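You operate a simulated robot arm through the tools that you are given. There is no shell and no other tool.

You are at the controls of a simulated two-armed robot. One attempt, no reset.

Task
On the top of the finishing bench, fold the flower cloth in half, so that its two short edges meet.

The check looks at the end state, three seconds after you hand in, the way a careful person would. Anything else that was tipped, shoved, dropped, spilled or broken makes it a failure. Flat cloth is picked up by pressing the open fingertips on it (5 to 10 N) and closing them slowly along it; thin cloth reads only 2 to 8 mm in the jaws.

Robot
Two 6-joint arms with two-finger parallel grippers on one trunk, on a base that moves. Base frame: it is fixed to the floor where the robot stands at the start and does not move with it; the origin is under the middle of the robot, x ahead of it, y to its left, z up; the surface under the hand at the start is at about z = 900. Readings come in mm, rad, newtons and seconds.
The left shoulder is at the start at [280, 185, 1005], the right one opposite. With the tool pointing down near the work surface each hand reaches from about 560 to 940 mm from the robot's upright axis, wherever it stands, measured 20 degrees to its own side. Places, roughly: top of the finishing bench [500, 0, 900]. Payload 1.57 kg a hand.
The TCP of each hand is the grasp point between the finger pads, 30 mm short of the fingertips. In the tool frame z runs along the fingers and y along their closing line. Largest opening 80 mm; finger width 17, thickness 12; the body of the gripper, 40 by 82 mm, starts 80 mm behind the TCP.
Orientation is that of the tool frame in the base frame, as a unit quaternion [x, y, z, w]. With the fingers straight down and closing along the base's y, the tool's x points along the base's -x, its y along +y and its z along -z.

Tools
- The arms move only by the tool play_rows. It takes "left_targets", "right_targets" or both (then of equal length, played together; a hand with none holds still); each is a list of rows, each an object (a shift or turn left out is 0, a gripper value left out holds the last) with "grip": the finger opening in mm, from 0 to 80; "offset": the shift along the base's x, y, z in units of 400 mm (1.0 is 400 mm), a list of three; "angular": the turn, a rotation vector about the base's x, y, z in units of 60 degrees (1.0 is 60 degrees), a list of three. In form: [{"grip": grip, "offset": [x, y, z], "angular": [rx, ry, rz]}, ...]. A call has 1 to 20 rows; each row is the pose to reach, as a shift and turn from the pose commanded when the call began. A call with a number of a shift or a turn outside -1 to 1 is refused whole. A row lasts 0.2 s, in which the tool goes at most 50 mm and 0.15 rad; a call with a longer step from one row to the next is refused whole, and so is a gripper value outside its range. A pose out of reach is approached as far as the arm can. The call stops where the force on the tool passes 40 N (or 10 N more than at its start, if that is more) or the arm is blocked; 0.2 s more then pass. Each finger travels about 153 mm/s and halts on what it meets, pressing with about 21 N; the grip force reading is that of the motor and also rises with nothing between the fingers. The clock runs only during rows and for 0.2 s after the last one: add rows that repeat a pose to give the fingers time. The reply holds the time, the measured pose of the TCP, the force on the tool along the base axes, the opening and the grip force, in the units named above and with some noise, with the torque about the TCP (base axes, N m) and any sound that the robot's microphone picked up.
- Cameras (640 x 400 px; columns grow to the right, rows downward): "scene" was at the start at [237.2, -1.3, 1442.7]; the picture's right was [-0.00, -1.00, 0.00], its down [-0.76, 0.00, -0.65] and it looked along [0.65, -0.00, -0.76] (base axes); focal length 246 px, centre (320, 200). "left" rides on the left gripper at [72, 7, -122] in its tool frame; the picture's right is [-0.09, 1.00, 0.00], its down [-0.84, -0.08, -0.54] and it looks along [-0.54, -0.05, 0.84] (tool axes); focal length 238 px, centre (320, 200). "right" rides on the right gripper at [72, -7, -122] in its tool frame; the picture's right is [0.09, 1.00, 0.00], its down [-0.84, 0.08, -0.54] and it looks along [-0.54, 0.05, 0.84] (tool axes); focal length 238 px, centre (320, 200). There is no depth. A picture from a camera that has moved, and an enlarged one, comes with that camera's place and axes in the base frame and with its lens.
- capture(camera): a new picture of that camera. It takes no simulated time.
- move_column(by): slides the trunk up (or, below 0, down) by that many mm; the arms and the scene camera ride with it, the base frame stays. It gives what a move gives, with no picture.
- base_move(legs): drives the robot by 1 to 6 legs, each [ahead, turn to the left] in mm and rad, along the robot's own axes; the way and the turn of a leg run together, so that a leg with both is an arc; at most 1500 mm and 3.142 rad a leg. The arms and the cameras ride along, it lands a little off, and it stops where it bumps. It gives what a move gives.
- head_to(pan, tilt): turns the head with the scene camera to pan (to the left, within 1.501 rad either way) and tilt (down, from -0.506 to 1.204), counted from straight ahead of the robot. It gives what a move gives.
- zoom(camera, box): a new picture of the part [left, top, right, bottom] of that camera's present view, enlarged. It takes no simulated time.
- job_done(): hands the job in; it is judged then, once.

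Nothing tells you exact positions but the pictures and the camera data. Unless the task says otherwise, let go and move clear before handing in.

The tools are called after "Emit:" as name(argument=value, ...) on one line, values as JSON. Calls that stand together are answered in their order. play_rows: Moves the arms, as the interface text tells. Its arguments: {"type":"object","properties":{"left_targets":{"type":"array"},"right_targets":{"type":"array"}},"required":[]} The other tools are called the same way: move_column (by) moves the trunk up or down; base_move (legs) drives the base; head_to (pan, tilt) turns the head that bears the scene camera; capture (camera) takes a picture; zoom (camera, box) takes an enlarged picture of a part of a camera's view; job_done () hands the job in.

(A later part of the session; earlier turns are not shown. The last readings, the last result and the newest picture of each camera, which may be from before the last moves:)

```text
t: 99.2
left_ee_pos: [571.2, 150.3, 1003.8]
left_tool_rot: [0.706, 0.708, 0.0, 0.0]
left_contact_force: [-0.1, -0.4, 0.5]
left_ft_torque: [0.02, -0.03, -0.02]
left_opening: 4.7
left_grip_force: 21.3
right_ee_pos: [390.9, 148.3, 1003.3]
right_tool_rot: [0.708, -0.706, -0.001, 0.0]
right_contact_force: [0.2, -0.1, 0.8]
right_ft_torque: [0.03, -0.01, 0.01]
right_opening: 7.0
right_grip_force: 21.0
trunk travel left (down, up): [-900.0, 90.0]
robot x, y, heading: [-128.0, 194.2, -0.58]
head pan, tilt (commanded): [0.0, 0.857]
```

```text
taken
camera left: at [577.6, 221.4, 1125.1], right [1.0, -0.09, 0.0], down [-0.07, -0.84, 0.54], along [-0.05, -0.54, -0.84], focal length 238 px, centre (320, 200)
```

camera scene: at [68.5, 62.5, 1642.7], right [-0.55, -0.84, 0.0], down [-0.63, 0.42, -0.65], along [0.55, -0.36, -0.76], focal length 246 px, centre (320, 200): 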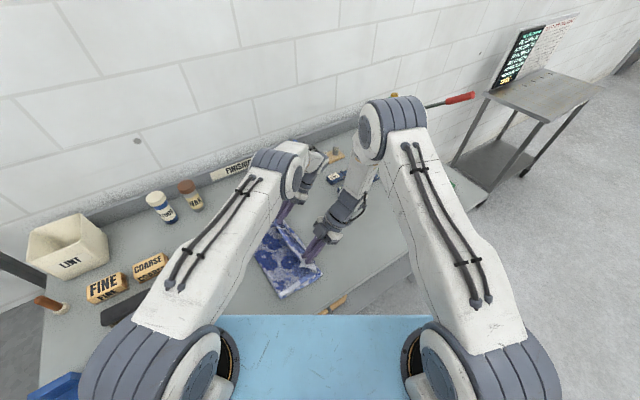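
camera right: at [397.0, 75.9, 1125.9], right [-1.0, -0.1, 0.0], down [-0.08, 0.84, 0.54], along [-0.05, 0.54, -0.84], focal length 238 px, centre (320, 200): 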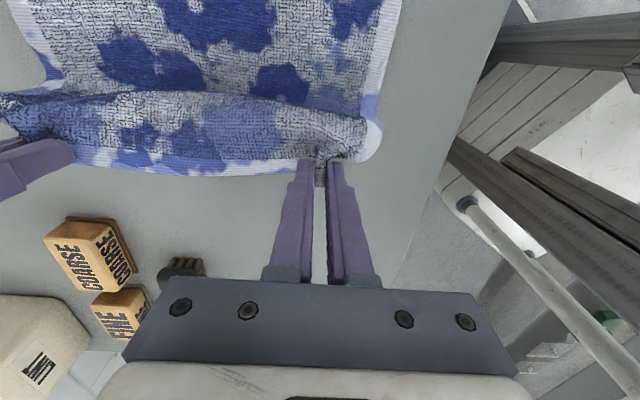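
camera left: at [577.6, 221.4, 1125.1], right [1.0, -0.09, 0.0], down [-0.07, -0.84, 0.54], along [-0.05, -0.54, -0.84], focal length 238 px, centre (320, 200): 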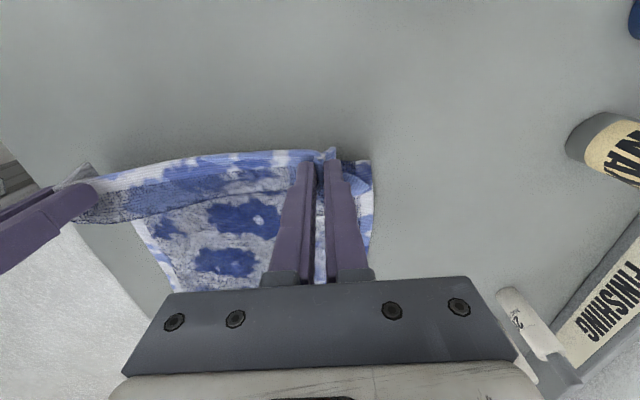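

The left opening has dropped to 4.7 mm, so I'll check that hold closely.

Emit:
zoom(camera="left", box=[240, 120, 400, 220])

Emit:
zoom(camera="right", box=[240, 120, 400, 220])

```text
4.00 times, centred on (320, 170) of left
camera zoom: at [577.6, 221.4, 1125.1], right [1.0, -0.09, 0.0], down [-0.07, -0.84, 0.54], along [-0.05, -0.54, -0.84], focal length 953 px, centre (320, 320)
```

zoom: 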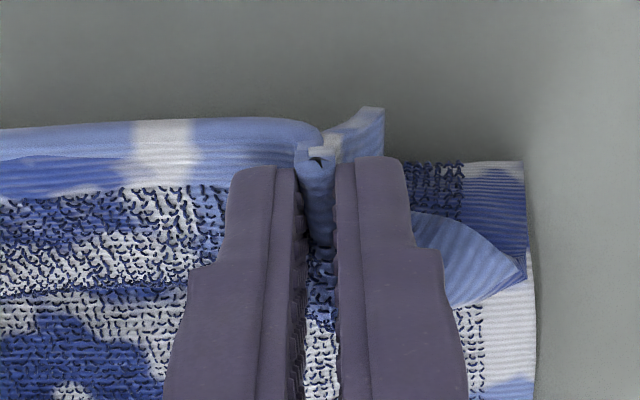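

```text
4.00 times, centred on (320, 170) of right
camera zoom: at [397.0, 75.9, 1125.9], right [-1.0, -0.1, 0.0], down [-0.08, 0.84, 0.54], along [-0.05, 0.54, -0.84], focal length 953 px, centre (320, 320)
```

zoom: 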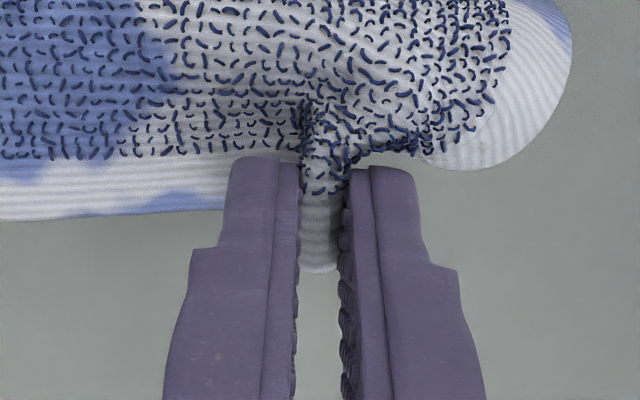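

Both grips still hold the hem fin. This is the final pass, tilting up to 60° and ending nearer.

Emit:
play_rows(left_targets=[{"offset": [0, 0, 0.0575]}, {"offset": [0, -0.0175, 0.1125]}, {"offset": [0, -0.055, 0.15]}, {"offset": [0, -0.1025, 0.1725]}, {"offset": [0, -0.155, 0.1875], "angular": [0.08, 0, 0]}, {"offset": [0, -0.21, 0.195], "angular": [0.16, 0, 0]}, {"offset": [0, -0.2625, 0.1925], "angular": [0.24, 0, 0]}, {"offset": [0, -0.315, 0.1825], "angular": [0.32, 0, 0]}, {"offset": [0, -0.365, 0.165], "angular": [0.4, 0, 0]}, {"offset": [0, -0.4175, 0.1425], "angular": [0.48, 0, 0]}, {"offset": [0, -0.4625, 0.115], "angular": [0.56, 0, 0]}, {"offset": [0, -0.5, 0.085], "angular": [0.64, 0, 0]}, {"offset": [0, -0.53, 0.0525], "angular": [0.72, 0, 0]}, {"offset": [0, -0.5525, 0.02], "angular": [0.8, 0, 0]}, {"offset": [0, -0.57, -0.0125], "angular": [0.88, 0, 0]}, {"offset": [0, -0.58, -0.0425], "angular": [0.94, 0, 0]}, {"offset": [0, -0.585, -0.0675], "angular": [1.0, 0, 0]}, {"offset": [0, -0.585, -0.0675], "angular": [1.0, 0, 0]}], right_targets=[{"offset": [0, 0, 0.0575]}, {"offset": [0, -0.0175, 0.1125]}, {"offset": [0, -0.055, 0.15]}, {"offset": [0, -0.1025, 0.1725]}, {"offset": [0, -0.155, 0.1875], "angular": [0.08, 0, 0]}, {"offset": [0, -0.21, 0.195], "angular": [0.16, 0, 0]}, {"offset": [0, -0.2625, 0.1925], "angular": [0.24, 0, 0]}, {"offset": [0, -0.315, 0.1825], "angular": [0.32, 0, 0]}, {"offset": [0, -0.365, 0.165], "angular": [0.4, 0, 0]}, {"offset": [0, -0.4175, 0.1425], "angular": [0.48, 0, 0]}, {"offset": [0, -0.4625, 0.115], "angular": [0.56, 0, 0]}, {"offset": [0, -0.5, 0.085], "angular": [0.64, 0, 0]}, {"offset": [0, -0.53, 0.0525], "angular": [0.72, 0, 0]}, {"offset": [0, -0.5525, 0.02], "angular": [0.8, 0, 0]}, {"offset": [0, -0.57, -0.0125], "angular": [0.88, 0, 0]}, {"offset": [0, -0.58, -0.0425], "angular": [0.94, 0, 0]}, {"offset": [0, -0.585, -0.0675], "angular": [1.0, 0, 0]}, {"offset": [0, -0.585, -0.0675], "angular": [1.0, 0, 0]}])

Emit:
capture(camera="scene")

Emit:
capture(camera="right")

Emit:
capture(camera="left")

```text
t: 103.0
left_ee_pos: [560.3, -76.5, 980.7]
left_tool_rot: [0.611, 0.613, 0.354, -0.353]
left_contact_force: [-0.1, -0.3, 0.5]
left_ft_torque: [-0.03, -0.01, -0.01]
left_opening: 4.7
left_grip_force: 20.2
left hand out of reach, approached as far as the arm can: row 17, 18
right_ee_pos: [391.9, -85.4, 977.3]
right_tool_rot: [0.614, -0.611, -0.353, -0.355]
right_contact_force: [0.1, 0.2, 0.1]
right_ft_torque: [0.01, 0.01, 0.02]
right_opening: 6.8
right_grip_force: 20.8
trunk travel left (down, up): [-900.0, 90.0]
robot x, y, heading: [-129.0, 191.4, -0.585]
head pan, tilt (commanded): [0.0, 0.857]
```

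```text
taken
camera scene: at [68.0, 62.9, 1642.8], right [-0.55, -0.84, 0.0], down [-0.63, 0.42, -0.65], along [0.55, -0.36, -0.76], focal length 246 px, centre (320, 200)
```

scene: 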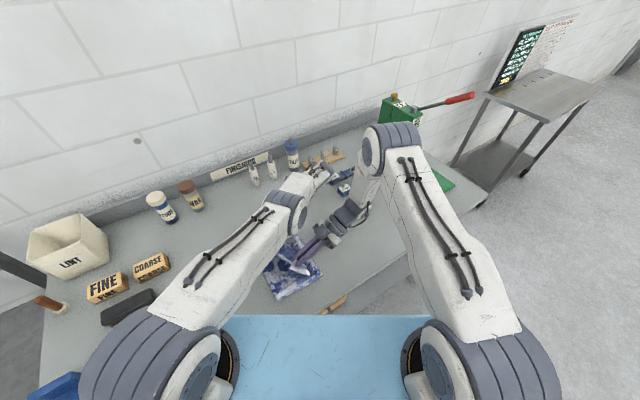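

```text
taken
camera right: at [398.2, -227.9, 975.7], right [-1.0, -0.05, -0.08], down [-0.08, -0.05, 1.0], along [-0.05, 1.0, 0.05], focal length 238 px, centre (320, 200)
```

right: 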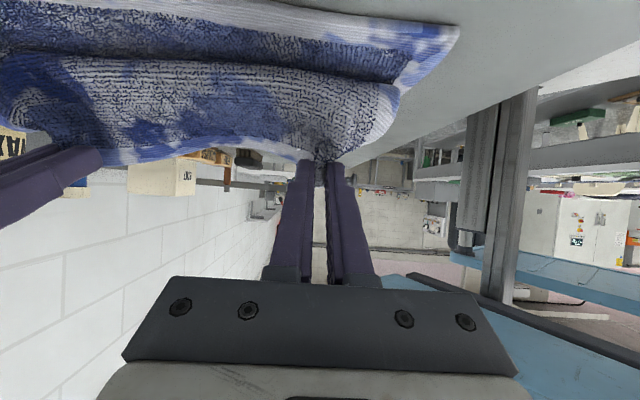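

```text
taken
camera left: at [567.4, -146.2, 1103.2], right [1.0, -0.04, -0.08], down [-0.07, -0.89, -0.46], along [-0.05, 0.46, -0.89], focal length 238 px, centre (320, 200)
```

left: 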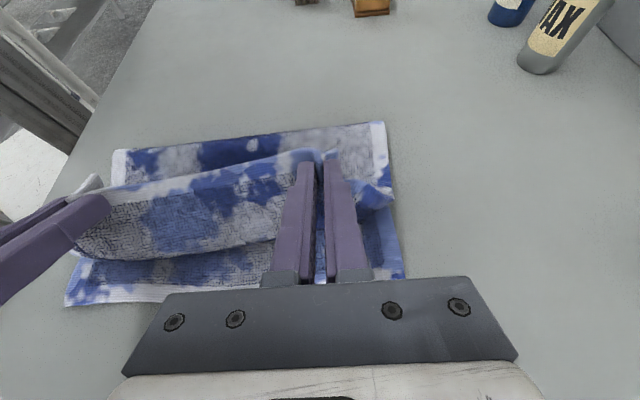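

The crease is now at y≈40–46 and the wall of cloth is only about 55 mm tall, close to ideal. I'll shift the hands slightly outward so the wall stands over its foot before releasing.

Emit:
play_rows(left_targets=[{"offset": [0.003, -0.015, 0], "angular": [-0.04, 0, 0]}, {"offset": [0.006, -0.03, 0], "angular": [-0.09, 0, 0]}, {"offset": [0.01, -0.045, 0], "angular": [-0.13, 0, 0]}, {"offset": [0.0125, -0.06, -0.005], "angular": [-0.167, 0, 0]}, {"offset": [0.0125, -0.06, -0.005], "angular": [-0.167, 0, 0]}], right_targets=[{"offset": [0, -0.015, 0]}, {"offset": [0, -0.03, 0]}, {"offset": [0, -0.045, 0]}, {"offset": [0, -0.06, 0]}, {"offset": [0, -0.06, 0]}])

Emit:
capture(camera="right")

Emit:
capture(camera="left")

Emit:
zoom(camera="scene", box=[230, 190, 370, 312])

```text
t: 104.2
left_ee_pos: [567.2, -100.1, 978.0]
left_tool_rot: [0.639, 0.643, 0.298, -0.299]
left_contact_force: [0.2, 0.3, -0.5]
left_ft_torque: [0.03, -0.01, 0.0]
left_opening: 4.3
left_grip_force: 20.7
right_ee_pos: [391.1, -108.7, 976.7]
right_tool_rot: [0.614, -0.611, -0.353, -0.354]
right_contact_force: [-0.3, -0.6, 0.1]
right_ft_torque: [-0.03, 0.02, -0.01]
right_opening: 7.0
right_grip_force: 21.2
trunk travel left (down, up): [-900.0, 90.0]
robot x, y, heading: [-131.9, 193.8, -0.584]
head pan, tilt (commanded): [0.0, 0.857]
```

```text
taken
camera right: at [397.5, -250.8, 976.2], right [-1.0, -0.05, -0.08], down [-0.08, -0.05, 1.0], along [-0.05, 1.0, 0.05], focal length 238 px, centre (320, 200)
```

right: 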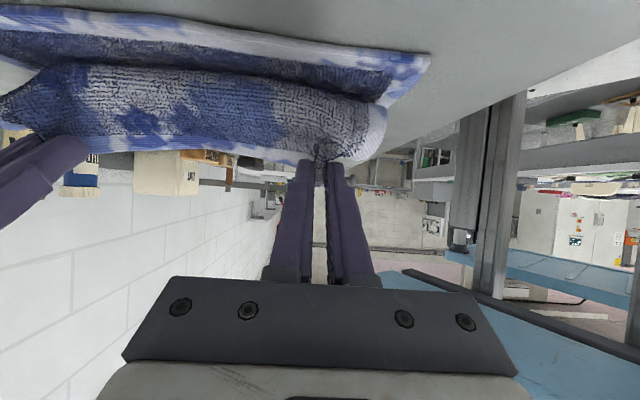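

```text
taken
camera left: at [573.2, -147.6, 1111.7], right [1.0, -0.06, -0.07], down [-0.07, -0.95, -0.29], along [-0.05, 0.3, -0.95], focal length 238 px, centre (320, 200)
```

left: 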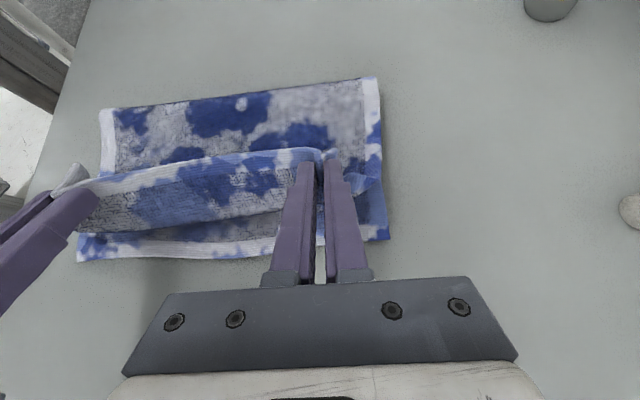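

```text
3.28 times, centred on (300, 251) of scene
camera zoom: at [68.3, 62.9, 1642.7], right [-0.55, -0.84, 0.0], down [-0.63, 0.42, -0.65], along [0.55, -0.36, -0.76], focal length 805 px, centre (386, 33)
```

zoom: 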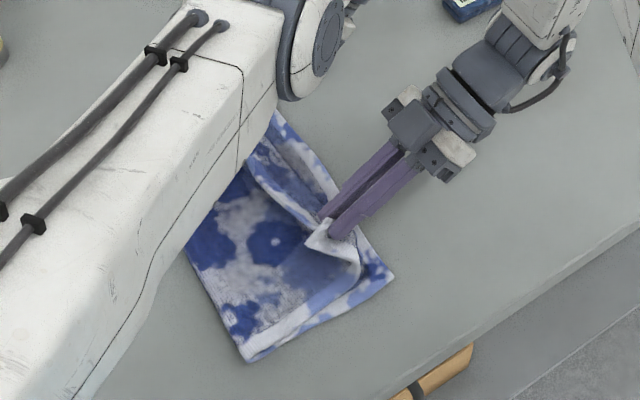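

The wall is nearly vertical, and one more small outward step will put the hem over its foot. Then I'll open both grippers slightly and back out along the fingers.

Emit:
play_rows(left_targets=[{"offset": [0, -0.02, 0], "angular": [-0.06, 0, 0]}, {"offset": [0, -0.045, -0.01], "angular": [-0.15, 0, 0]}, {"offset": [0, -0.045, -0.01], "angular": [-0.15, 0, 0]}], right_targets=[{"offset": [0, -0.02, 0]}, {"offset": [0, -0.05, -0.01]}, {"offset": [0, -0.05, -0.01]}])

Emit:
capture(camera="left")

Emit:
capture(camera="right")

```text
t: 105.0
left_ee_pos: [567.8, -117.8, 973.4]
left_tool_rot: [0.662, 0.664, 0.247, -0.246]
left_contact_force: [-0.3, 0.0, 0.5]
left_ft_torque: [0.03, 0.03, -0.03]
left_opening: 4.6
left_grip_force: 20.3
right_ee_pos: [392.1, -130.5, 973.2]
right_tool_rot: [0.613, -0.612, -0.352, -0.355]
right_contact_force: [-0.7, 0.1, -0.3]
right_ft_torque: [0.03, 0.01, 0.03]
right_opening: 7.2
right_grip_force: 20.8
trunk travel left (down, up): [-900.0, 90.0]
robot x, y, heading: [-130.6, 199.0, -0.579]
head pan, tilt (commanded): [0.0, 0.857]
```

```text
taken
camera left: at [574.3, -143.6, 1113.3], right [1.0, -0.07, -0.06], down [-0.07, -0.99, -0.14], along [-0.05, 0.14, -0.99], focal length 238 px, centre (320, 200)
```

left: 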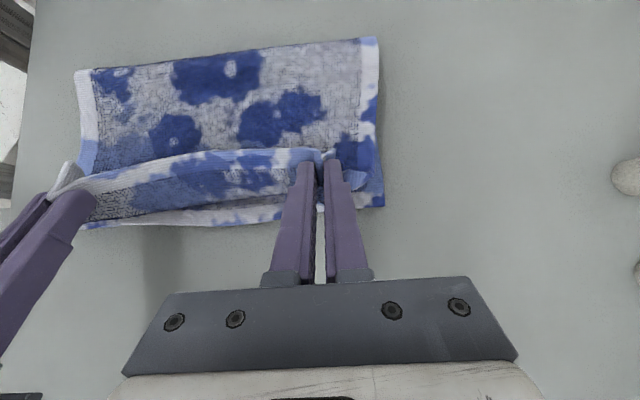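

```text
taken
camera right: at [397.6, -271.2, 971.6], right [-1.0, -0.05, -0.08], down [-0.08, -0.05, 1.0], along [-0.05, 1.0, 0.05], focal length 238 px, centre (320, 200)
```

right: 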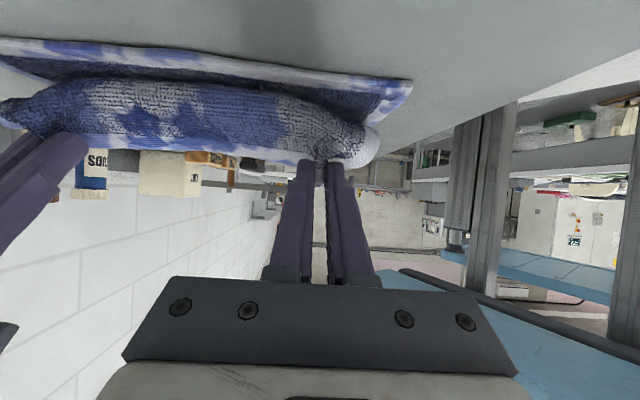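

Releasing both corners now with a small opening, holding position first.

Emit:
play_rows(left_targets=[{"grip": 25}, {"grip": 25}, {"grip": 25}], right_targets=[{"grip": 25}, {"grip": 25}, {"grip": 25}])

Emit:
capture(camera="left")

Emit:
capture(camera="right")

```text
t: 105.8
left_ee_pos: [568.7, -117.6, 973.7]
left_tool_rot: [0.662, 0.663, 0.248, -0.247]
left_contact_force: [0.5, 0.1, -0.9]
left_ft_torque: [0.01, 0.01, -0.01]
left_opening: 25.1
left_grip_force: 0.2
right_ee_pos: [392.8, -129.0, 972.3]
right_tool_rot: [0.614, -0.611, -0.353, -0.354]
right_contact_force: [0.1, -0.5, -0.2]
right_ft_torque: [0.05, 0.03, 0.02]
right_opening: 25.2
right_grip_force: 0.1
trunk travel left (down, up): [-900.0, 90.0]
robot x, y, heading: [-131.3, 199.1, -0.58]
head pan, tilt (commanded): [0.0, 0.857]
```

```text
taken
camera left: at [574.4, -143.6, 1113.5], right [1.0, -0.07, -0.06], down [-0.07, -0.99, -0.14], along [-0.05, 0.14, -0.99], focal length 238 px, centre (320, 200)
```

left: 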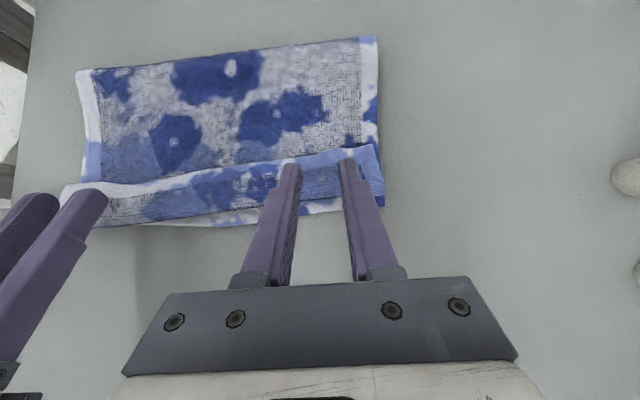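

```text
taken
camera right: at [397.6, -271.1, 971.6], right [-1.0, -0.05, -0.08], down [-0.08, -0.05, 1.0], along [-0.05, 1.0, 0.05], focal length 238 px, centre (320, 200)
```

right: 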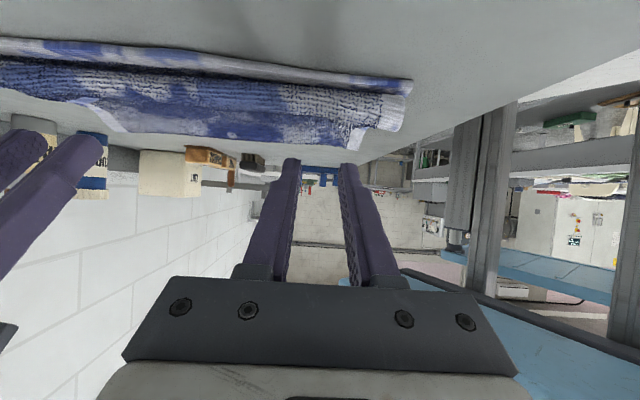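

The hem is free but is standing up and leaning back toward the crease. I'll lift clear, straighten the tools, and use the opened fingers as rods to push the hem over outward.

Emit:
play_rows(left_targets=[{"offset": [0, 0, 0.08]}, {"offset": [0, 0, 0.16]}, {"offset": [0, 0.02, 0.2], "angular": [-0.1, 0, 0], "grip": 50}, {"offset": [0, 0.05, 0.22], "angular": [-0.2, 0, 0], "grip": 80}, {"offset": [0, 0.08, 0.22], "angular": [-0.3, 0, 0], "grip": 80}, {"offset": [-0.005, 0.11, 0.22], "angular": [-0.4, 0, 0], "grip": 80}, {"offset": [-0.01, 0.14, 0.22], "angular": [-0.5, 0, 0], "grip": 80}, {"offset": [-0.015, 0.17, 0.22], "angular": [-0.6, 0, 0], "grip": 80}, {"offset": [-0.02, 0.19, 0.22], "angular": [-0.68, 0, 0], "grip": 80}, {"offset": [-0.02, 0.19, 0.22], "angular": [-0.68, 0, 0], "grip": 80}], right_targets=[{"offset": [0, 0, 0.08]}, {"offset": [0, 0, 0.16]}, {"offset": [0, 0.02, 0.2], "angular": [-0.13, 0, 0], "grip": 50}, {"offset": [0, 0.05, 0.22], "angular": [-0.26, 0, 0], "grip": 80}, {"offset": [0, 0.08, 0.22], "angular": [-0.39, 0, 0], "grip": 80}, {"offset": [0, 0.11, 0.22], "angular": [-0.52, 0, 0], "grip": 80}, {"offset": [0, 0.14, 0.22], "angular": [-0.65, 0, 0], "grip": 80}, {"offset": [0, 0.17, 0.22], "angular": [-0.78, 0, 0], "grip": 80}, {"offset": [0, 0.2, 0.22], "angular": [-0.9, 0, 0], "grip": 80}, {"offset": [0, 0.22, 0.22], "angular": [-1.0, 0, 0], "grip": 80}])

Emit:
capture(camera="left")

Emit:
capture(camera="right")

Emit:
zoom(camera="scene", box=[230, 190, 370, 312])

```text
t: 108.0
left_ee_pos: [560.6, -40.1, 1062.7]
left_tool_rot: [0.706, 0.708, 0.001, 0.0]
left_contact_force: [0.0, 0.2, -0.1]
left_ft_torque: [0.04, -0.02, 0.0]
left_opening: 80.2
left_grip_force: 0.0
right_ee_pos: [391.9, -42.2, 1060.4]
right_tool_rot: [0.709, -0.705, 0.002, 0.0]
right_contact_force: [1.0, 0.8, 0.0]
right_ft_torque: [0.01, -0.02, 0.0]
right_opening: 79.8
right_grip_force: 0.2
trunk travel left (down, up): [-900.0, 90.0]
robot x, y, heading: [-131.6, 195.9, -0.582]
head pan, tilt (commanded): [0.0, 0.857]
```

```text
taken
camera left: at [566.7, 30.1, 1184.4], right [1.0, -0.09, 0.0], down [-0.08, -0.84, 0.54], along [-0.05, -0.54, -0.84], focal length 238 px, centre (320, 200)
```

left: 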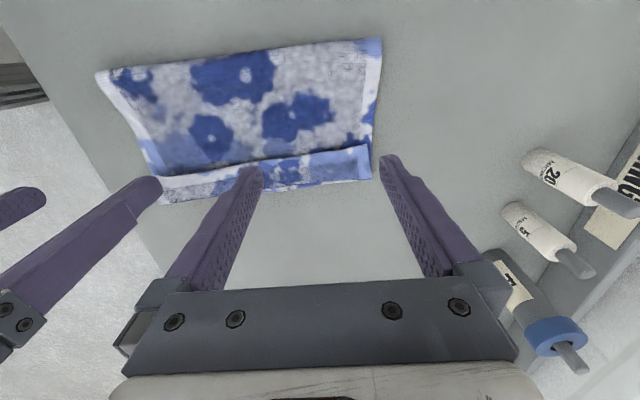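

```text
taken
camera right: at [397.5, -114.7, 1182.4], right [-1.0, -0.1, 0.0], down [-0.08, 0.84, 0.54], along [-0.05, 0.54, -0.84], focal length 238 px, centre (320, 200)
```

right: 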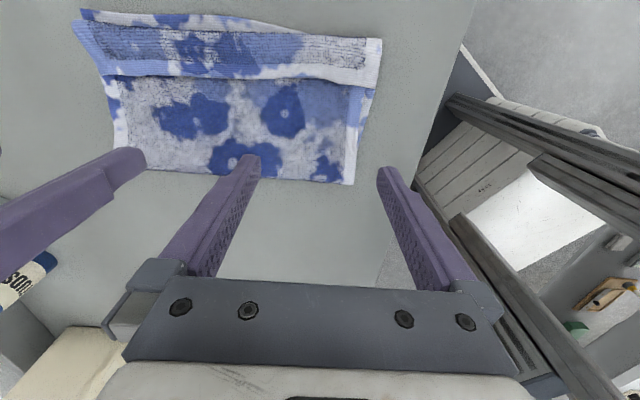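

```text
3.28 times, centred on (300, 251) of scene
camera zoom: at [68.3, 63.1, 1642.8], right [-0.55, -0.84, 0.0], down [-0.63, 0.42, -0.65], along [0.55, -0.36, -0.76], focal length 805 px, centre (386, 33)
```

zoom: 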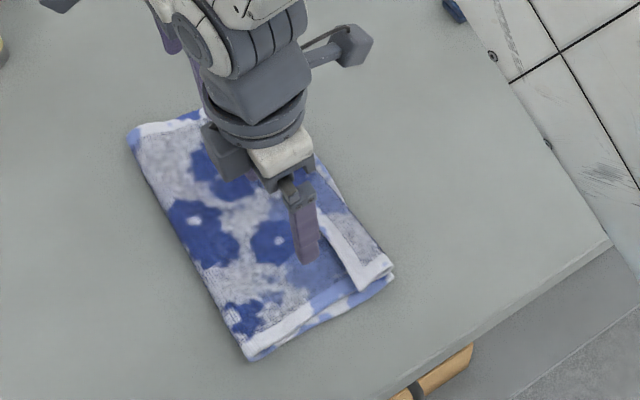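

The hem now lies folded back as a neat strip about 40 mm wide, with its fold line near the lower edge (y≈−110 to −125). I'll lower the opened fingers just inside the strip, nearly touching the cloth, and sweep outward to flip it over.

Emit:
play_rows(left_targets=[{"offset": [0, 0.02, -0.1]}, {"offset": [0, 0.02, -0.2]}, {"offset": [0, 0.02, -0.28]}, {"offset": [0, 0.02, -0.3]}, {"offset": [0, 0.02, -0.3075]}], right_targets=[{"offset": [0.02, -0.01, -0.1]}, {"offset": [0.02, -0.01, -0.2]}, {"offset": [0.02, -0.01, -0.275]}, {"offset": [0.02, -0.01, -0.295]}, {"offset": [0.02, -0.01, -0.3025]}])

Emit:
capture(camera="left")

Emit:
capture(camera="right")

```text
t: 109.2
left_ee_pos: [560.3, -33.6, 939.5]
left_tool_rot: [0.706, 0.708, 0.001, -0.001]
left_contact_force: [0.8, 0.4, -0.2]
left_ft_torque: [0.04, 0.0, 0.03]
left_opening: 80.1
left_grip_force: 0.1
right_ee_pos: [400.4, -48.0, 939.6]
right_tool_rot: [0.708, -0.706, 0.0, 0.0]
right_contact_force: [-0.7, 0.2, 0.7]
right_ft_torque: [-0.05, 0.02, -0.01]
right_opening: 80.2
right_grip_force: 0.1
trunk travel left (down, up): [-900.0, 90.0]
robot x, y, heading: [-128.6, 194.3, -0.58]
head pan, tilt (commanded): [0.0, 0.857]
```

```text
taken
camera left: at [566.9, 37.6, 1062.2], right [1.0, -0.09, 0.0], down [-0.07, -0.84, 0.54], along [-0.05, -0.54, -0.84], focal length 238 px, centre (320, 200)
```

left: 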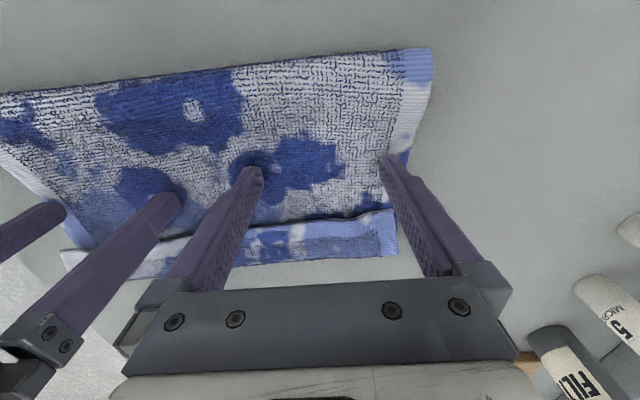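

```text
taken
camera right: at [406.3, -120.4, 1061.5], right [-1.0, -0.1, 0.0], down [-0.08, 0.84, 0.54], along [-0.05, 0.54, -0.84], focal length 238 px, centre (320, 200)
```

right: 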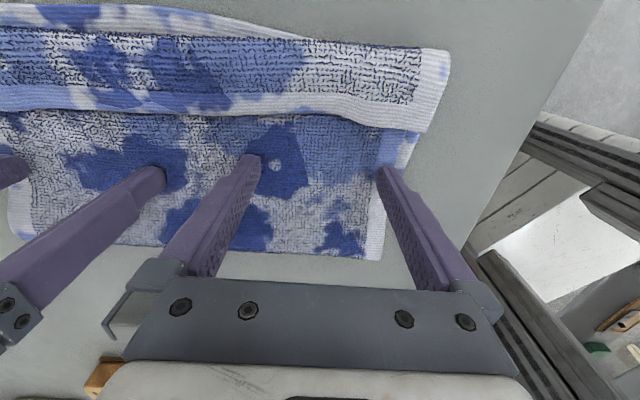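

Emit:
play_rows(left_targets=[{"offset": [0, -0.02, -0.003]}, {"offset": [0, -0.04, -0.003]}, {"offset": [0, -0.06, -0.003]}, {"offset": [0, -0.08, -0.003]}, {"offset": [0, -0.1, -0.003]}, {"offset": [0, -0.12, -0.003]}, {"offset": [0, -0.14, -0.002]}], right_targets=[{"offset": [0, -0.02, -0.003]}, {"offset": [0, -0.04, -0.003]}, {"offset": [0, -0.06, -0.003]}, {"offset": [0, -0.08, -0.003]}, {"offset": [0, -0.1, -0.003]}, {"offset": [0, -0.12, -0.003]}, {"offset": [0, -0.14, -0.002]}])

Emit:
capture(camera="left")

Emit:
capture(camera="right")

```text
t: 110.8
left_ee_pos: [559.6, -88.7, 938.8]
left_tool_rot: [0.706, 0.709, 0.001, -0.001]
left_contact_force: [0.0, 0.5, 1.8]
left_ft_torque: [-0.03, -0.02, -0.06]
left_opening: 80.2
left_grip_force: 0.2
right_ee_pos: [399.0, -102.0, 938.9]
right_tool_rot: [0.708, -0.706, 0.0, 0.0]
right_contact_force: [0.0, -0.2, 1.1]
right_ft_torque: [0.01, -0.01, 0.04]
right_opening: 79.9
right_grip_force: 0.0
trunk travel left (down, up): [-900.0, 90.0]
robot x, y, heading: [-129.0, 195.5, -0.585]
head pan, tilt (commanded): [0.0, 0.857]
```

```text
taken
camera left: at [566.7, -17.2, 1060.8], right [1.0, -0.09, 0.0], down [-0.07, -0.84, 0.54], along [-0.05, -0.54, -0.84], focal length 238 px, centre (320, 200)
```

left: 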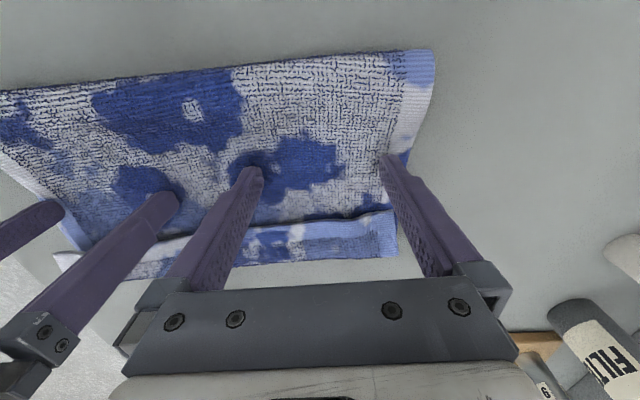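

```text
taken
camera right: at [405.5, -174.1, 1060.5], right [-1.0, -0.1, 0.0], down [-0.08, 0.84, 0.54], along [-0.05, 0.54, -0.84], focal length 238 px, centre (320, 200)
```

right: 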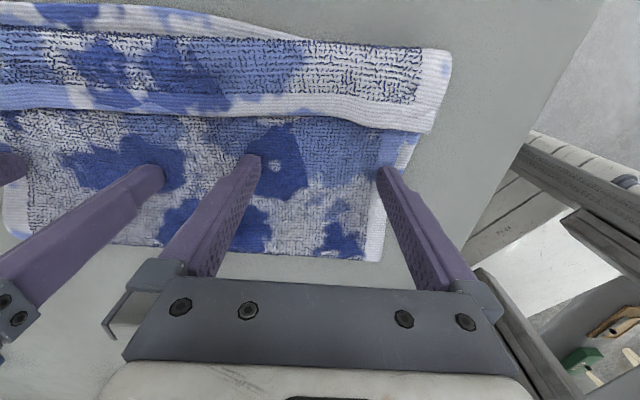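

Interesting: at this height the fingertips drag the whole folded cloth along instead of pushing just the strip, so it slid about 55 mm right. I'll drag it back left the same way, a bit further than before, which also gives the left arm more reach.

Emit:
play_rows(left_targets=[{"offset": [0, 0.02, 0]}, {"offset": [0, 0.04, 0]}, {"offset": [0, 0.06, 0]}, {"offset": [0, 0.08, 0]}, {"offset": [0, 0.1, 0]}, {"offset": [0, 0.12, 0]}, {"offset": [0, 0.14, 0]}, {"offset": [0, 0.16, 0]}, {"offset": [0, 0.18, 0]}, {"offset": [0, 0.2, 0]}, {"offset": [0, 0.22, 0]}, {"offset": [0, 0.24, 0]}, {"offset": [0, 0.25, 0]}], right_targets=[{"offset": [0, 0.02, 0]}, {"offset": [0, 0.04, 0]}, {"offset": [0, 0.06, 0]}, {"offset": [0, 0.08, 0]}, {"offset": [0, 0.1, 0]}, {"offset": [0, 0.12, 0]}, {"offset": [0, 0.14, 0]}, {"offset": [0, 0.16, 0]}, {"offset": [0, 0.18, 0]}, {"offset": [0, 0.2, 0]}, {"offset": [0, 0.22, 0]}, {"offset": [0, 0.24, 0]}, {"offset": [0, 0.25, 0]}])

Emit:
capture(camera="left")

Emit:
capture(camera="right")

Emit:
zoom(camera="scene", box=[210, 180, 390, 312])

```text
t: 113.6
left_ee_pos: [558.8, 11.0, 939.8]
left_tool_rot: [0.706, 0.708, 0.001, -0.001]
left_contact_force: [-0.3, -0.1, 0.0]
left_ft_torque: [0.01, -0.03, -0.03]
left_opening: 80.0
left_grip_force: 0.1
right_ee_pos: [398.8, -2.9, 940.2]
right_tool_rot: [0.708, -0.706, 0.0, 0.0]
right_contact_force: [0.9, -0.8, 1.3]
right_ft_torque: [-0.05, 0.0, -0.03]
right_opening: 79.9
right_grip_force: 0.0
trunk travel left (down, up): [-900.0, 90.0]
robot x, y, heading: [-128.7, 192.6, -0.586]
head pan, tilt (commanded): [0.0, 0.857]
```

```text
taken
camera left: at [566.3, 82.0, 1061.3], right [1.0, -0.09, 0.0], down [-0.08, -0.84, 0.54], along [-0.05, -0.54, -0.84], focal length 238 px, centre (320, 200)
```

left: 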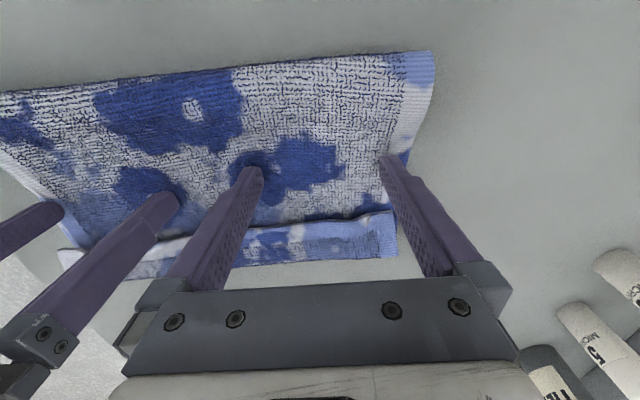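

```text
taken
camera right: at [405.3, -74.9, 1061.5], right [-1.0, -0.1, 0.0], down [-0.08, 0.84, 0.54], along [-0.05, 0.54, -0.84], focal length 238 px, centre (320, 200)
```

right: 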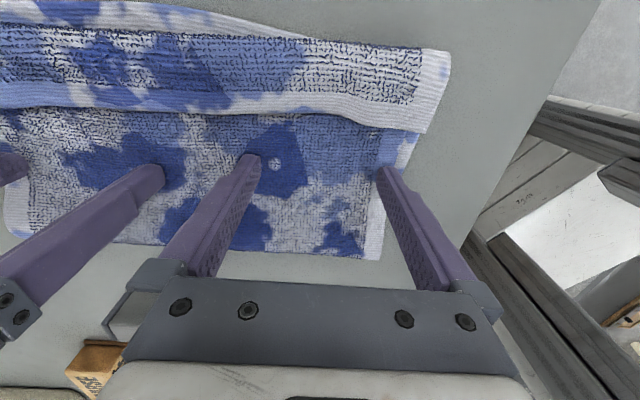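

```text
3.03 times, centred on (300, 246) of scene
camera zoom: at [68.2, 63.0, 1642.7], right [-0.55, -0.84, 0.0], down [-0.63, 0.42, -0.65], along [0.55, -0.36, -0.76], focal length 744 px, centre (381, 61)
```

zoom: 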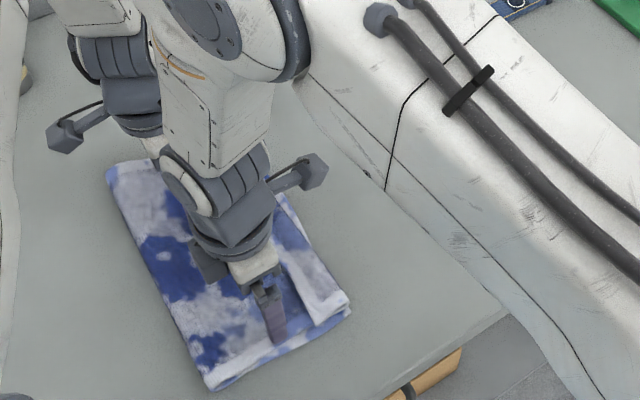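

The folded cloth moves as one rigid piece, now about 45 mm left of its original place, which is fine. To flip the strip I'll hold the cloth down with the right hand near the crease while the left hand sweeps the far part, slightly higher.

Emit:
play_rows(left_targets=[{"offset": [0, 0, 0.03]}, {"offset": [0, 0, 0.05]}, {"offset": [0, 0, 0.05]}, {"offset": [0, 0, 0.05]}, {"offset": [0, 0, 0.05]}, {"offset": [0, 0, 0.05]}], right_targets=[{"offset": [0, 0, 0.03]}, {"offset": [0, 0.05, 0.03]}, {"offset": [0, 0.1, 0.03]}, {"offset": [0, 0.12, 0.015]}, {"offset": [0, 0.12, 0.0]}, {"offset": [0, 0.12, -0.005]}])

```text
t: 115.0
left_ee_pos: [560.9, 9.8, 958.0]
left_tool_rot: [0.706, 0.708, 0.002, -0.001]
left_contact_force: [0.4, 1.2, 0.2]
left_ft_torque: [-0.02, 0.03, 0.02]
left_opening: 80.2
left_grip_force: 0.1
right_ee_pos: [400.0, 45.2, 936.8]
right_tool_rot: [0.708, -0.706, 0.0, -0.001]
right_contact_force: [1.1, -1.3, 2.2]
right_ft_torque: [-0.05, 0.01, 0.0]
right_opening: 79.9
right_grip_force: 0.0
trunk travel left (down, up): [-900.0, 90.0]
robot x, y, heading: [-131.2, 191.0, -0.583]
head pan, tilt (commanded): [0.0, 0.857]
```

Emit:
play_rows(right_targets=[{"offset": [0, 0, -0.003]}, {"offset": [0, 0, -0.005]}, {"offset": [0, 0, -0.005]}])

```text
t: 115.8
left_ee_pos: [560.1, 10.8, 959.4]
left_tool_rot: [0.706, 0.708, 0.0, -0.001]
left_contact_force: [0.1, -0.1, 0.2]
left_ft_torque: [0.01, 0.02, -0.03]
left_opening: 80.0
left_grip_force: 0.0
right_ee_pos: [399.2, 46.3, 935.7]
right_tool_rot: [0.709, -0.706, 0.0, 0.0]
right_contact_force: [3.6, -1.8, 11.4]
right_ft_torque: [-0.04, -0.04, 0.05]
right_opening: 79.8
right_grip_force: 0.0
trunk travel left (down, up): [-900.0, 90.0]
robot x, y, heading: [-130.6, 193.4, -0.584]
head pan, tilt (commanded): [0.0, 0.857]
```

The right hand holds the cloth at 11 N. Now I'll sweep the left fingers outward at 912 mm tip height.

Emit:
play_rows(left_targets=[{"offset": [0, 0, -0.03]}, {"offset": [0, -0.01, -0.0435]}, {"offset": [0, -0.03, -0.0435]}, {"offset": [0, -0.05, -0.0435]}, {"offset": [0, -0.07, -0.0435]}, {"offset": [0, -0.09, -0.0435]}, {"offset": [0, -0.11, -0.0435]}])

Emit:
capture(camera="left")

Emit:
capture(camera="right")

```text
t: 117.4
left_ee_pos: [559.3, -32.7, 942.0]
left_tool_rot: [0.705, 0.709, 0.001, -0.002]
left_contact_force: [-0.2, -0.1, -0.4]
left_ft_torque: [0.02, 0.04, 0.05]
left_opening: 80.0
left_grip_force: 0.0
right_ee_pos: [399.1, 46.1, 935.2]
right_tool_rot: [0.708, -0.706, -0.001, 0.0]
right_contact_force: [4.6, 0.2, 16.7]
right_ft_torque: [0.0, -0.09, 0.0]
right_opening: 79.3
right_grip_force: 0.1
trunk travel left (down, up): [-900.0, 90.0]
robot x, y, heading: [-132.7, 193.3, -0.578]
head pan, tilt (commanded): [0.0, 0.857]
```

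```text
taken
camera left: at [567.0, 38.4, 1064.3], right [1.0, -0.09, 0.0], down [-0.07, -0.84, 0.54], along [-0.05, -0.54, -0.84], focal length 238 px, centre (320, 200)
```

left: 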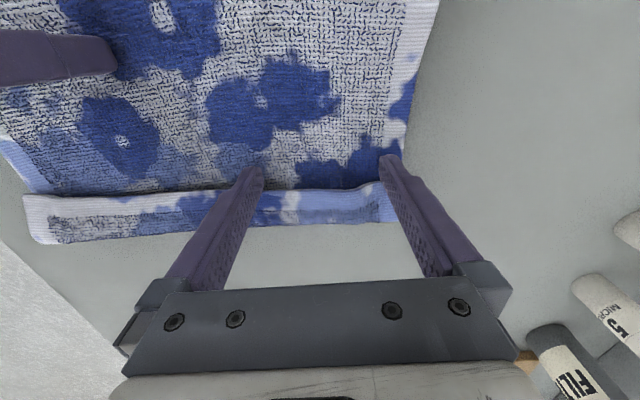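

```text
taken
camera right: at [404.8, -26.4, 1057.2], right [-1.0, -0.1, 0.0], down [-0.08, 0.84, 0.54], along [-0.05, 0.54, -0.84], focal length 238 px, centre (320, 200)
```

right: 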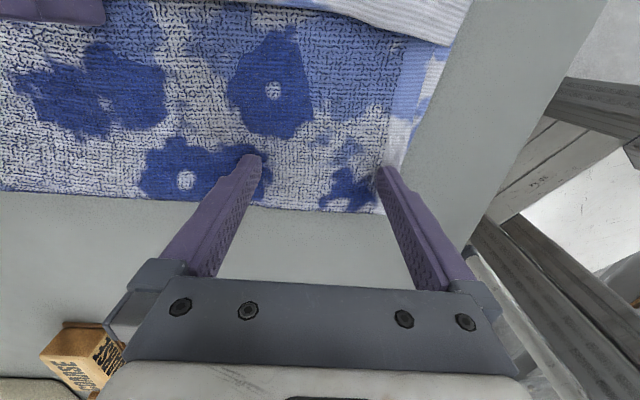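

The cloth stays put this time and the left fingers are at the hem. I'll continue the sweep.

Emit:
play_rows(left_targets=[{"offset": [0, -0.015, 0]}, {"offset": [0, -0.03, 0]}, {"offset": [0, -0.045, 0]}, {"offset": [0, -0.06, 0]}, {"offset": [0, -0.075, 0]}])

Emit:
capture(camera="left")

```text
t: 118.1
left_ee_pos: [567.2, -39.3, 945.2]
left_tool_rot: [0.697, 0.717, 0.002, 0.003]
left_contact_force: [-0.1, 0.1, -0.7]
left_ft_torque: [0.01, 0.0, -0.03]
left_opening: 80.1
left_grip_force: 0.0
right_ee_pos: [395.6, 43.9, 934.0]
right_tool_rot: [0.708, -0.706, -0.001, 0.001]
right_contact_force: [-2.6, 4.3, 30.0]
right_ft_torque: [0.14, -0.05, 0.1]
right_opening: 79.3
right_grip_force: 0.2
trunk travel left (down, up): [-900.0, 90.0]
robot x, y, heading: [-129.7, 196.7, -0.58]
head pan, tilt (commanded): [0.0, 0.857]
stopped in row 3 (right hand): the force on the tool passed its limit at 42 N (the readings are from after the stop); the commanded pose is now the measured one
```

```text
taken
camera left: at [571.2, 32.2, 1066.7], right [1.0, -0.07, 0.01], down [-0.06, -0.84, 0.54], along [-0.03, -0.54, -0.84], focal length 238 px, centre (320, 200)
```

left: 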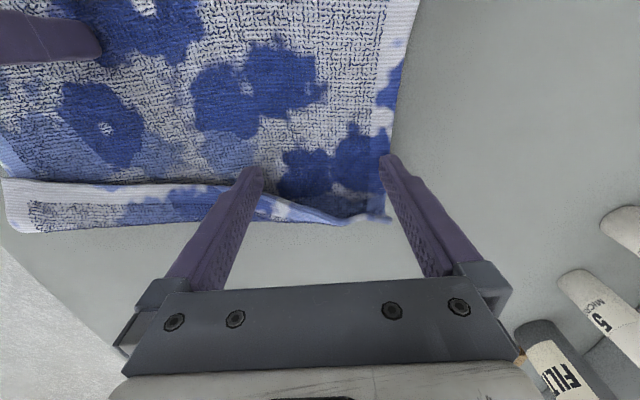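

The two arms pressed on each other with that crossed arrangement. I'll lift both and swap roles: the left hand holds and the right hand sweeps.

Emit:
play_rows(left_targets=[{"offset": [0, 0, 0.05]}, {"offset": [0, 0.03, 0.1]}, {"offset": [0, 0.08, 0.13]}, {"offset": [0, 0.14, 0.13]}, {"offset": [0, 0.2, 0.13]}, {"offset": [0, 0.23, 0.13]}], right_targets=[{"offset": [0, 0, 0.05]}, {"offset": [0, -0.02, 0.1]}, {"offset": [0, -0.06, 0.13]}, {"offset": [0, -0.1, 0.13]}, {"offset": [0, -0.13, 0.13]}, {"offset": [0, -0.15, 0.13]}])

Emit:
capture(camera="left")

Emit:
capture(camera="right")

Emit:
capture(camera="scene")

```text
t: 119.5
left_ee_pos: [565.7, 50.6, 995.8]
left_tool_rot: [0.699, 0.715, 0.001, 0.001]
left_contact_force: [-0.6, 0.3, 0.0]
left_ft_torque: [0.02, 0.02, 0.0]
left_opening: 80.0
left_grip_force: 0.1
right_ee_pos: [395.6, -16.6, 984.8]
right_tool_rot: [0.708, -0.706, -0.001, 0.002]
right_contact_force: [0.0, 0.5, 1.3]
right_ft_torque: [0.0, -0.01, -0.02]
right_opening: 80.0
right_grip_force: 0.0
trunk travel left (down, up): [-900.0, 90.0]
robot x, y, heading: [-128.3, 195.8, -0.583]
head pan, tilt (commanded): [0.0, 0.857]
```

```text
taken
camera left: at [571.3, 121.8, 1117.5], right [1.0, -0.07, 0.0], down [-0.06, -0.84, 0.54], along [-0.03, -0.54, -0.84], focal length 238 px, centre (320, 200)
```

left: 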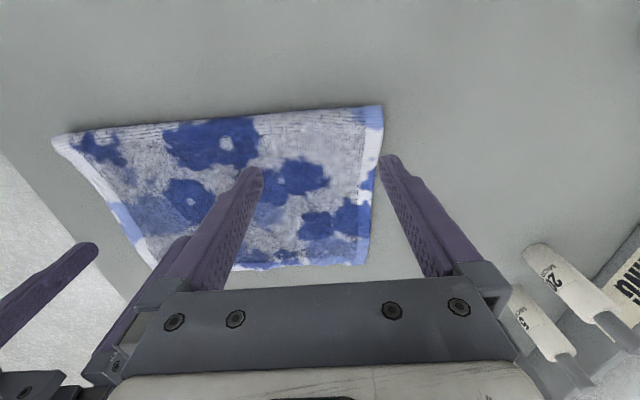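

```text
taken
camera right: at [403.7, -88.8, 1107.2], right [-1.0, -0.09, 0.0], down [-0.08, 0.84, 0.54], along [-0.05, 0.54, -0.84], focal length 238 px, centre (320, 200)
```

right: 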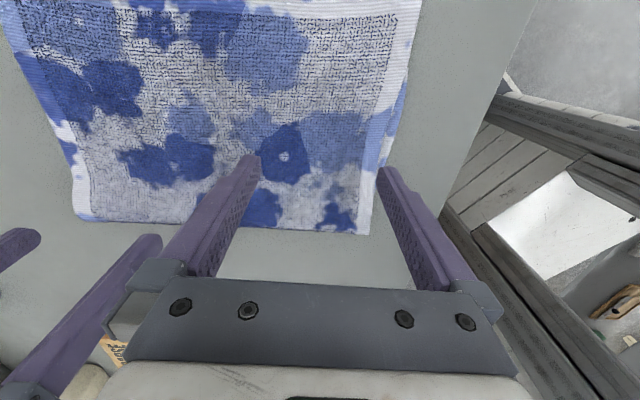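

```text
taken
camera scene: at [68.3, 63.2, 1642.7], right [-0.55, -0.84, 0.0], down [-0.63, 0.42, -0.65], along [0.55, -0.36, -0.76], focal length 246 px, centre (320, 200)
```

scene: 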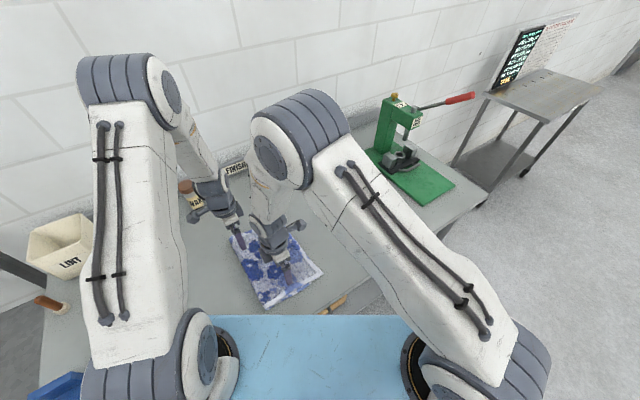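

The strip has flipped outward on its own, so the top layer now lies flat with its hem on the right. I'll raise both hands clear to see the whole cloth.

Emit:
play_rows(left_targets=[{"offset": [0, 0.03, 0.1]}, {"offset": [0, 0.08, 0.2]}, {"offset": [0, 0.15, 0.3]}, {"offset": [0, 0.24, 0.35]}, {"offset": [0, 0.34, 0.35]}, {"offset": [0, 0.44, 0.35]}], right_targets=[{"offset": [0, 0, 0.1]}, {"offset": [0, -0.05, 0.2]}, {"offset": [0, -0.15, 0.3]}, {"offset": [0, -0.26, 0.35]}, {"offset": [0, -0.38, 0.35]}, {"offset": [0, -0.5, 0.35]}])

Emit:
capture(camera="scene")

Emit:
zoom(camera="scene", box=[210, 200, 350, 312])

Emit:
capture(camera="right")

Emit:
capture(camera="left")

```text
refused: row 3 steps farther than a row can; nothing moved
```

```text
taken
camera scene: at [68.3, 63.2, 1642.7], right [-0.55, -0.84, 0.0], down [-0.63, 0.42, -0.65], along [0.55, -0.36, -0.76], focal length 246 px, centre (320, 200)
```

scene: 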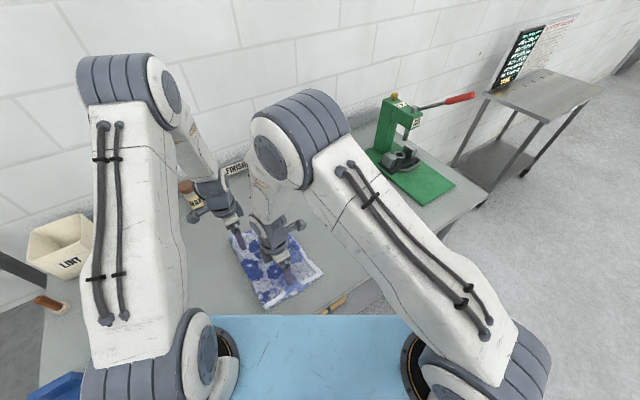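

```text
3.57 times, centred on (280, 256) of scene
camera zoom: at [68.3, 63.2, 1642.7], right [-0.55, -0.84, 0.0], down [-0.63, 0.42, -0.65], along [0.55, -0.36, -0.76], focal length 877 px, centre (463, 0)
```

zoom: 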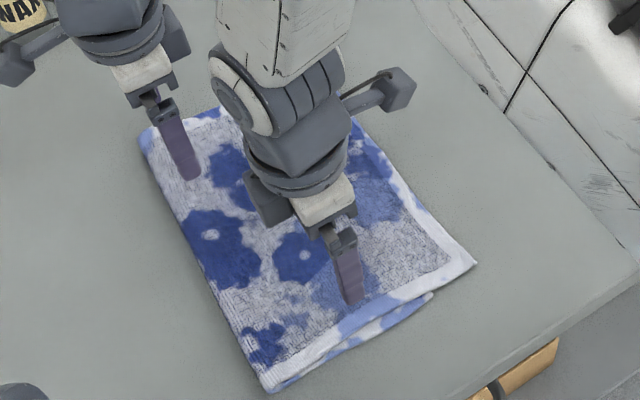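

```text
taken
camera right: at [403.7, -88.8, 1107.2], right [-1.0, -0.09, 0.0], down [-0.08, 0.84, 0.54], along [-0.05, 0.54, -0.84], focal length 238 px, centre (320, 200)
```

right: 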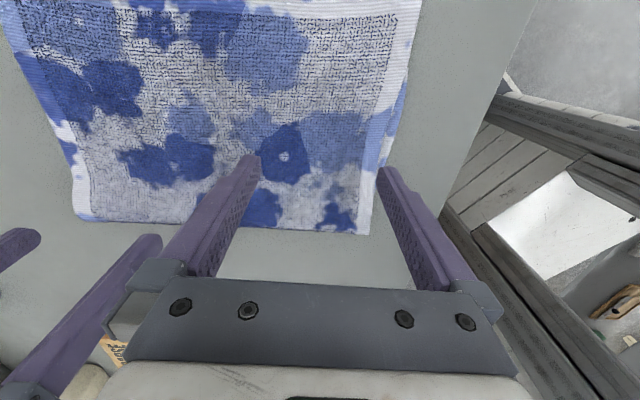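

```text
taken
camera left: at [571.3, 121.8, 1117.5], right [1.0, -0.07, 0.0], down [-0.06, -0.84, 0.54], along [-0.03, -0.54, -0.84], focal length 238 px, centre (320, 200)
```

left: 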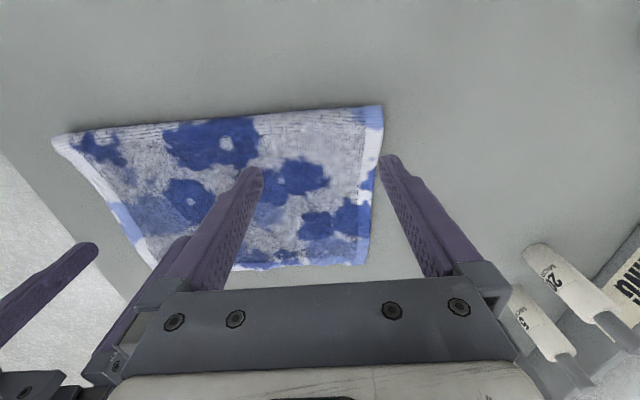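

The hem now lies flat and outward. The top layer's near corner is at about (338, −127) and the lower near corner at about (334, −80), an overshoot of 47 mm. I'll raise the hands to get a full view and measure all the corners.

Emit:
play_rows(left_targets=[{"offset": [0, 0.02, 0.09]}, {"offset": [0, 0.06, 0.18]}, {"offset": [0, 0.12, 0.26]}, {"offset": [0, 0.2, 0.31]}, {"offset": [0, 0.3, 0.33]}, {"offset": [0, 0.4, 0.33]}], right_targets=[{"offset": [0, 0, 0.09]}, {"offset": [0, -0.04, 0.18]}, {"offset": [0, -0.1, 0.26]}, {"offset": [0, -0.19, 0.31]}, {"offset": [0, -0.29, 0.33]}, {"offset": [0, -0.4, 0.33]}])

Emit:
zoom(camera="scene", box=[210, 200, 350, 312])

Emit:
capture(camera="right")

Emit:
capture(camera="left")

```text
t: 120.9
left_ee_pos: [566.4, 208.7, 1128.0]
left_tool_rot: [0.699, 0.715, 0.002, 0.0]
left_contact_force: [0.3, -0.1, -0.8]
left_ft_torque: [0.0, 0.0, -0.01]
left_opening: 79.9
left_grip_force: 0.0
right_ee_pos: [398.3, -177.0, 1118.5]
right_tool_rot: [0.707, -0.707, -0.002, 0.002]
right_contact_force: [-1.0, 0.2, -1.1]
right_ft_torque: [-0.01, 0.0, 0.0]
right_opening: 80.2
right_grip_force: 0.0
trunk travel left (down, up): [-900.0, 90.0]
robot x, y, heading: [-128.0, 191.6, -0.577]
head pan, tilt (commanded): [0.0, 0.857]
```

```text
3.57 times, centred on (280, 256) of scene
camera zoom: at [68.3, 63.2, 1642.7], right [-0.55, -0.84, 0.0], down [-0.63, 0.42, -0.65], along [0.55, -0.36, -0.76], focal length 877 px, centre (463, 0)
```

zoom: 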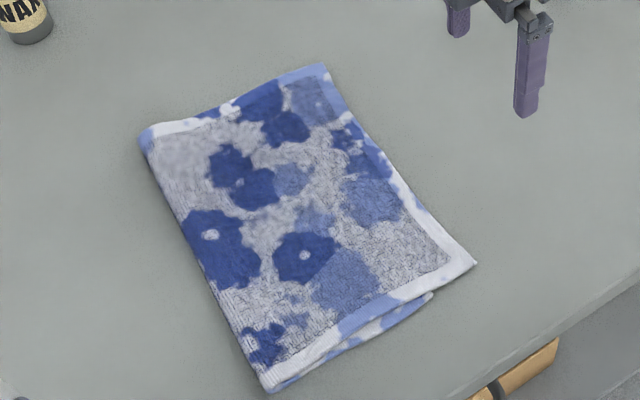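

```text
taken
camera right: at [404.4, -249.9, 1239.8], right [-1.0, -0.09, 0.01], down [-0.08, 0.84, 0.54], along [-0.05, 0.54, -0.84], focal length 238 px, centre (320, 200)
```

right: 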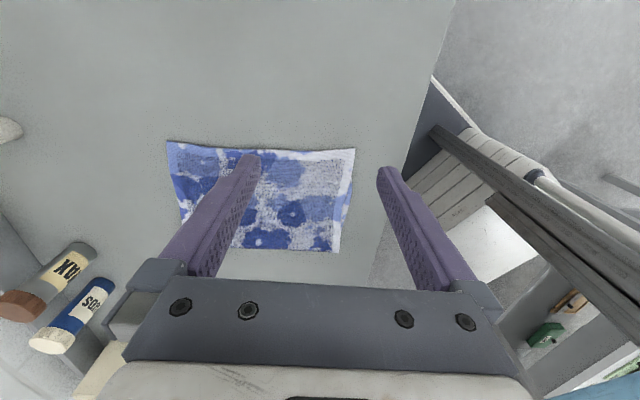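

```text
taken
camera left: at [571.4, 280.4, 1249.6], right [1.0, -0.07, 0.0], down [-0.06, -0.84, 0.54], along [-0.04, -0.54, -0.84], focal length 238 px, centre (320, 200)
```

left: 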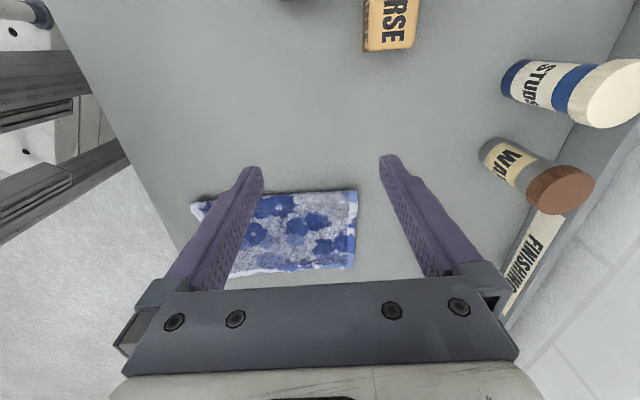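

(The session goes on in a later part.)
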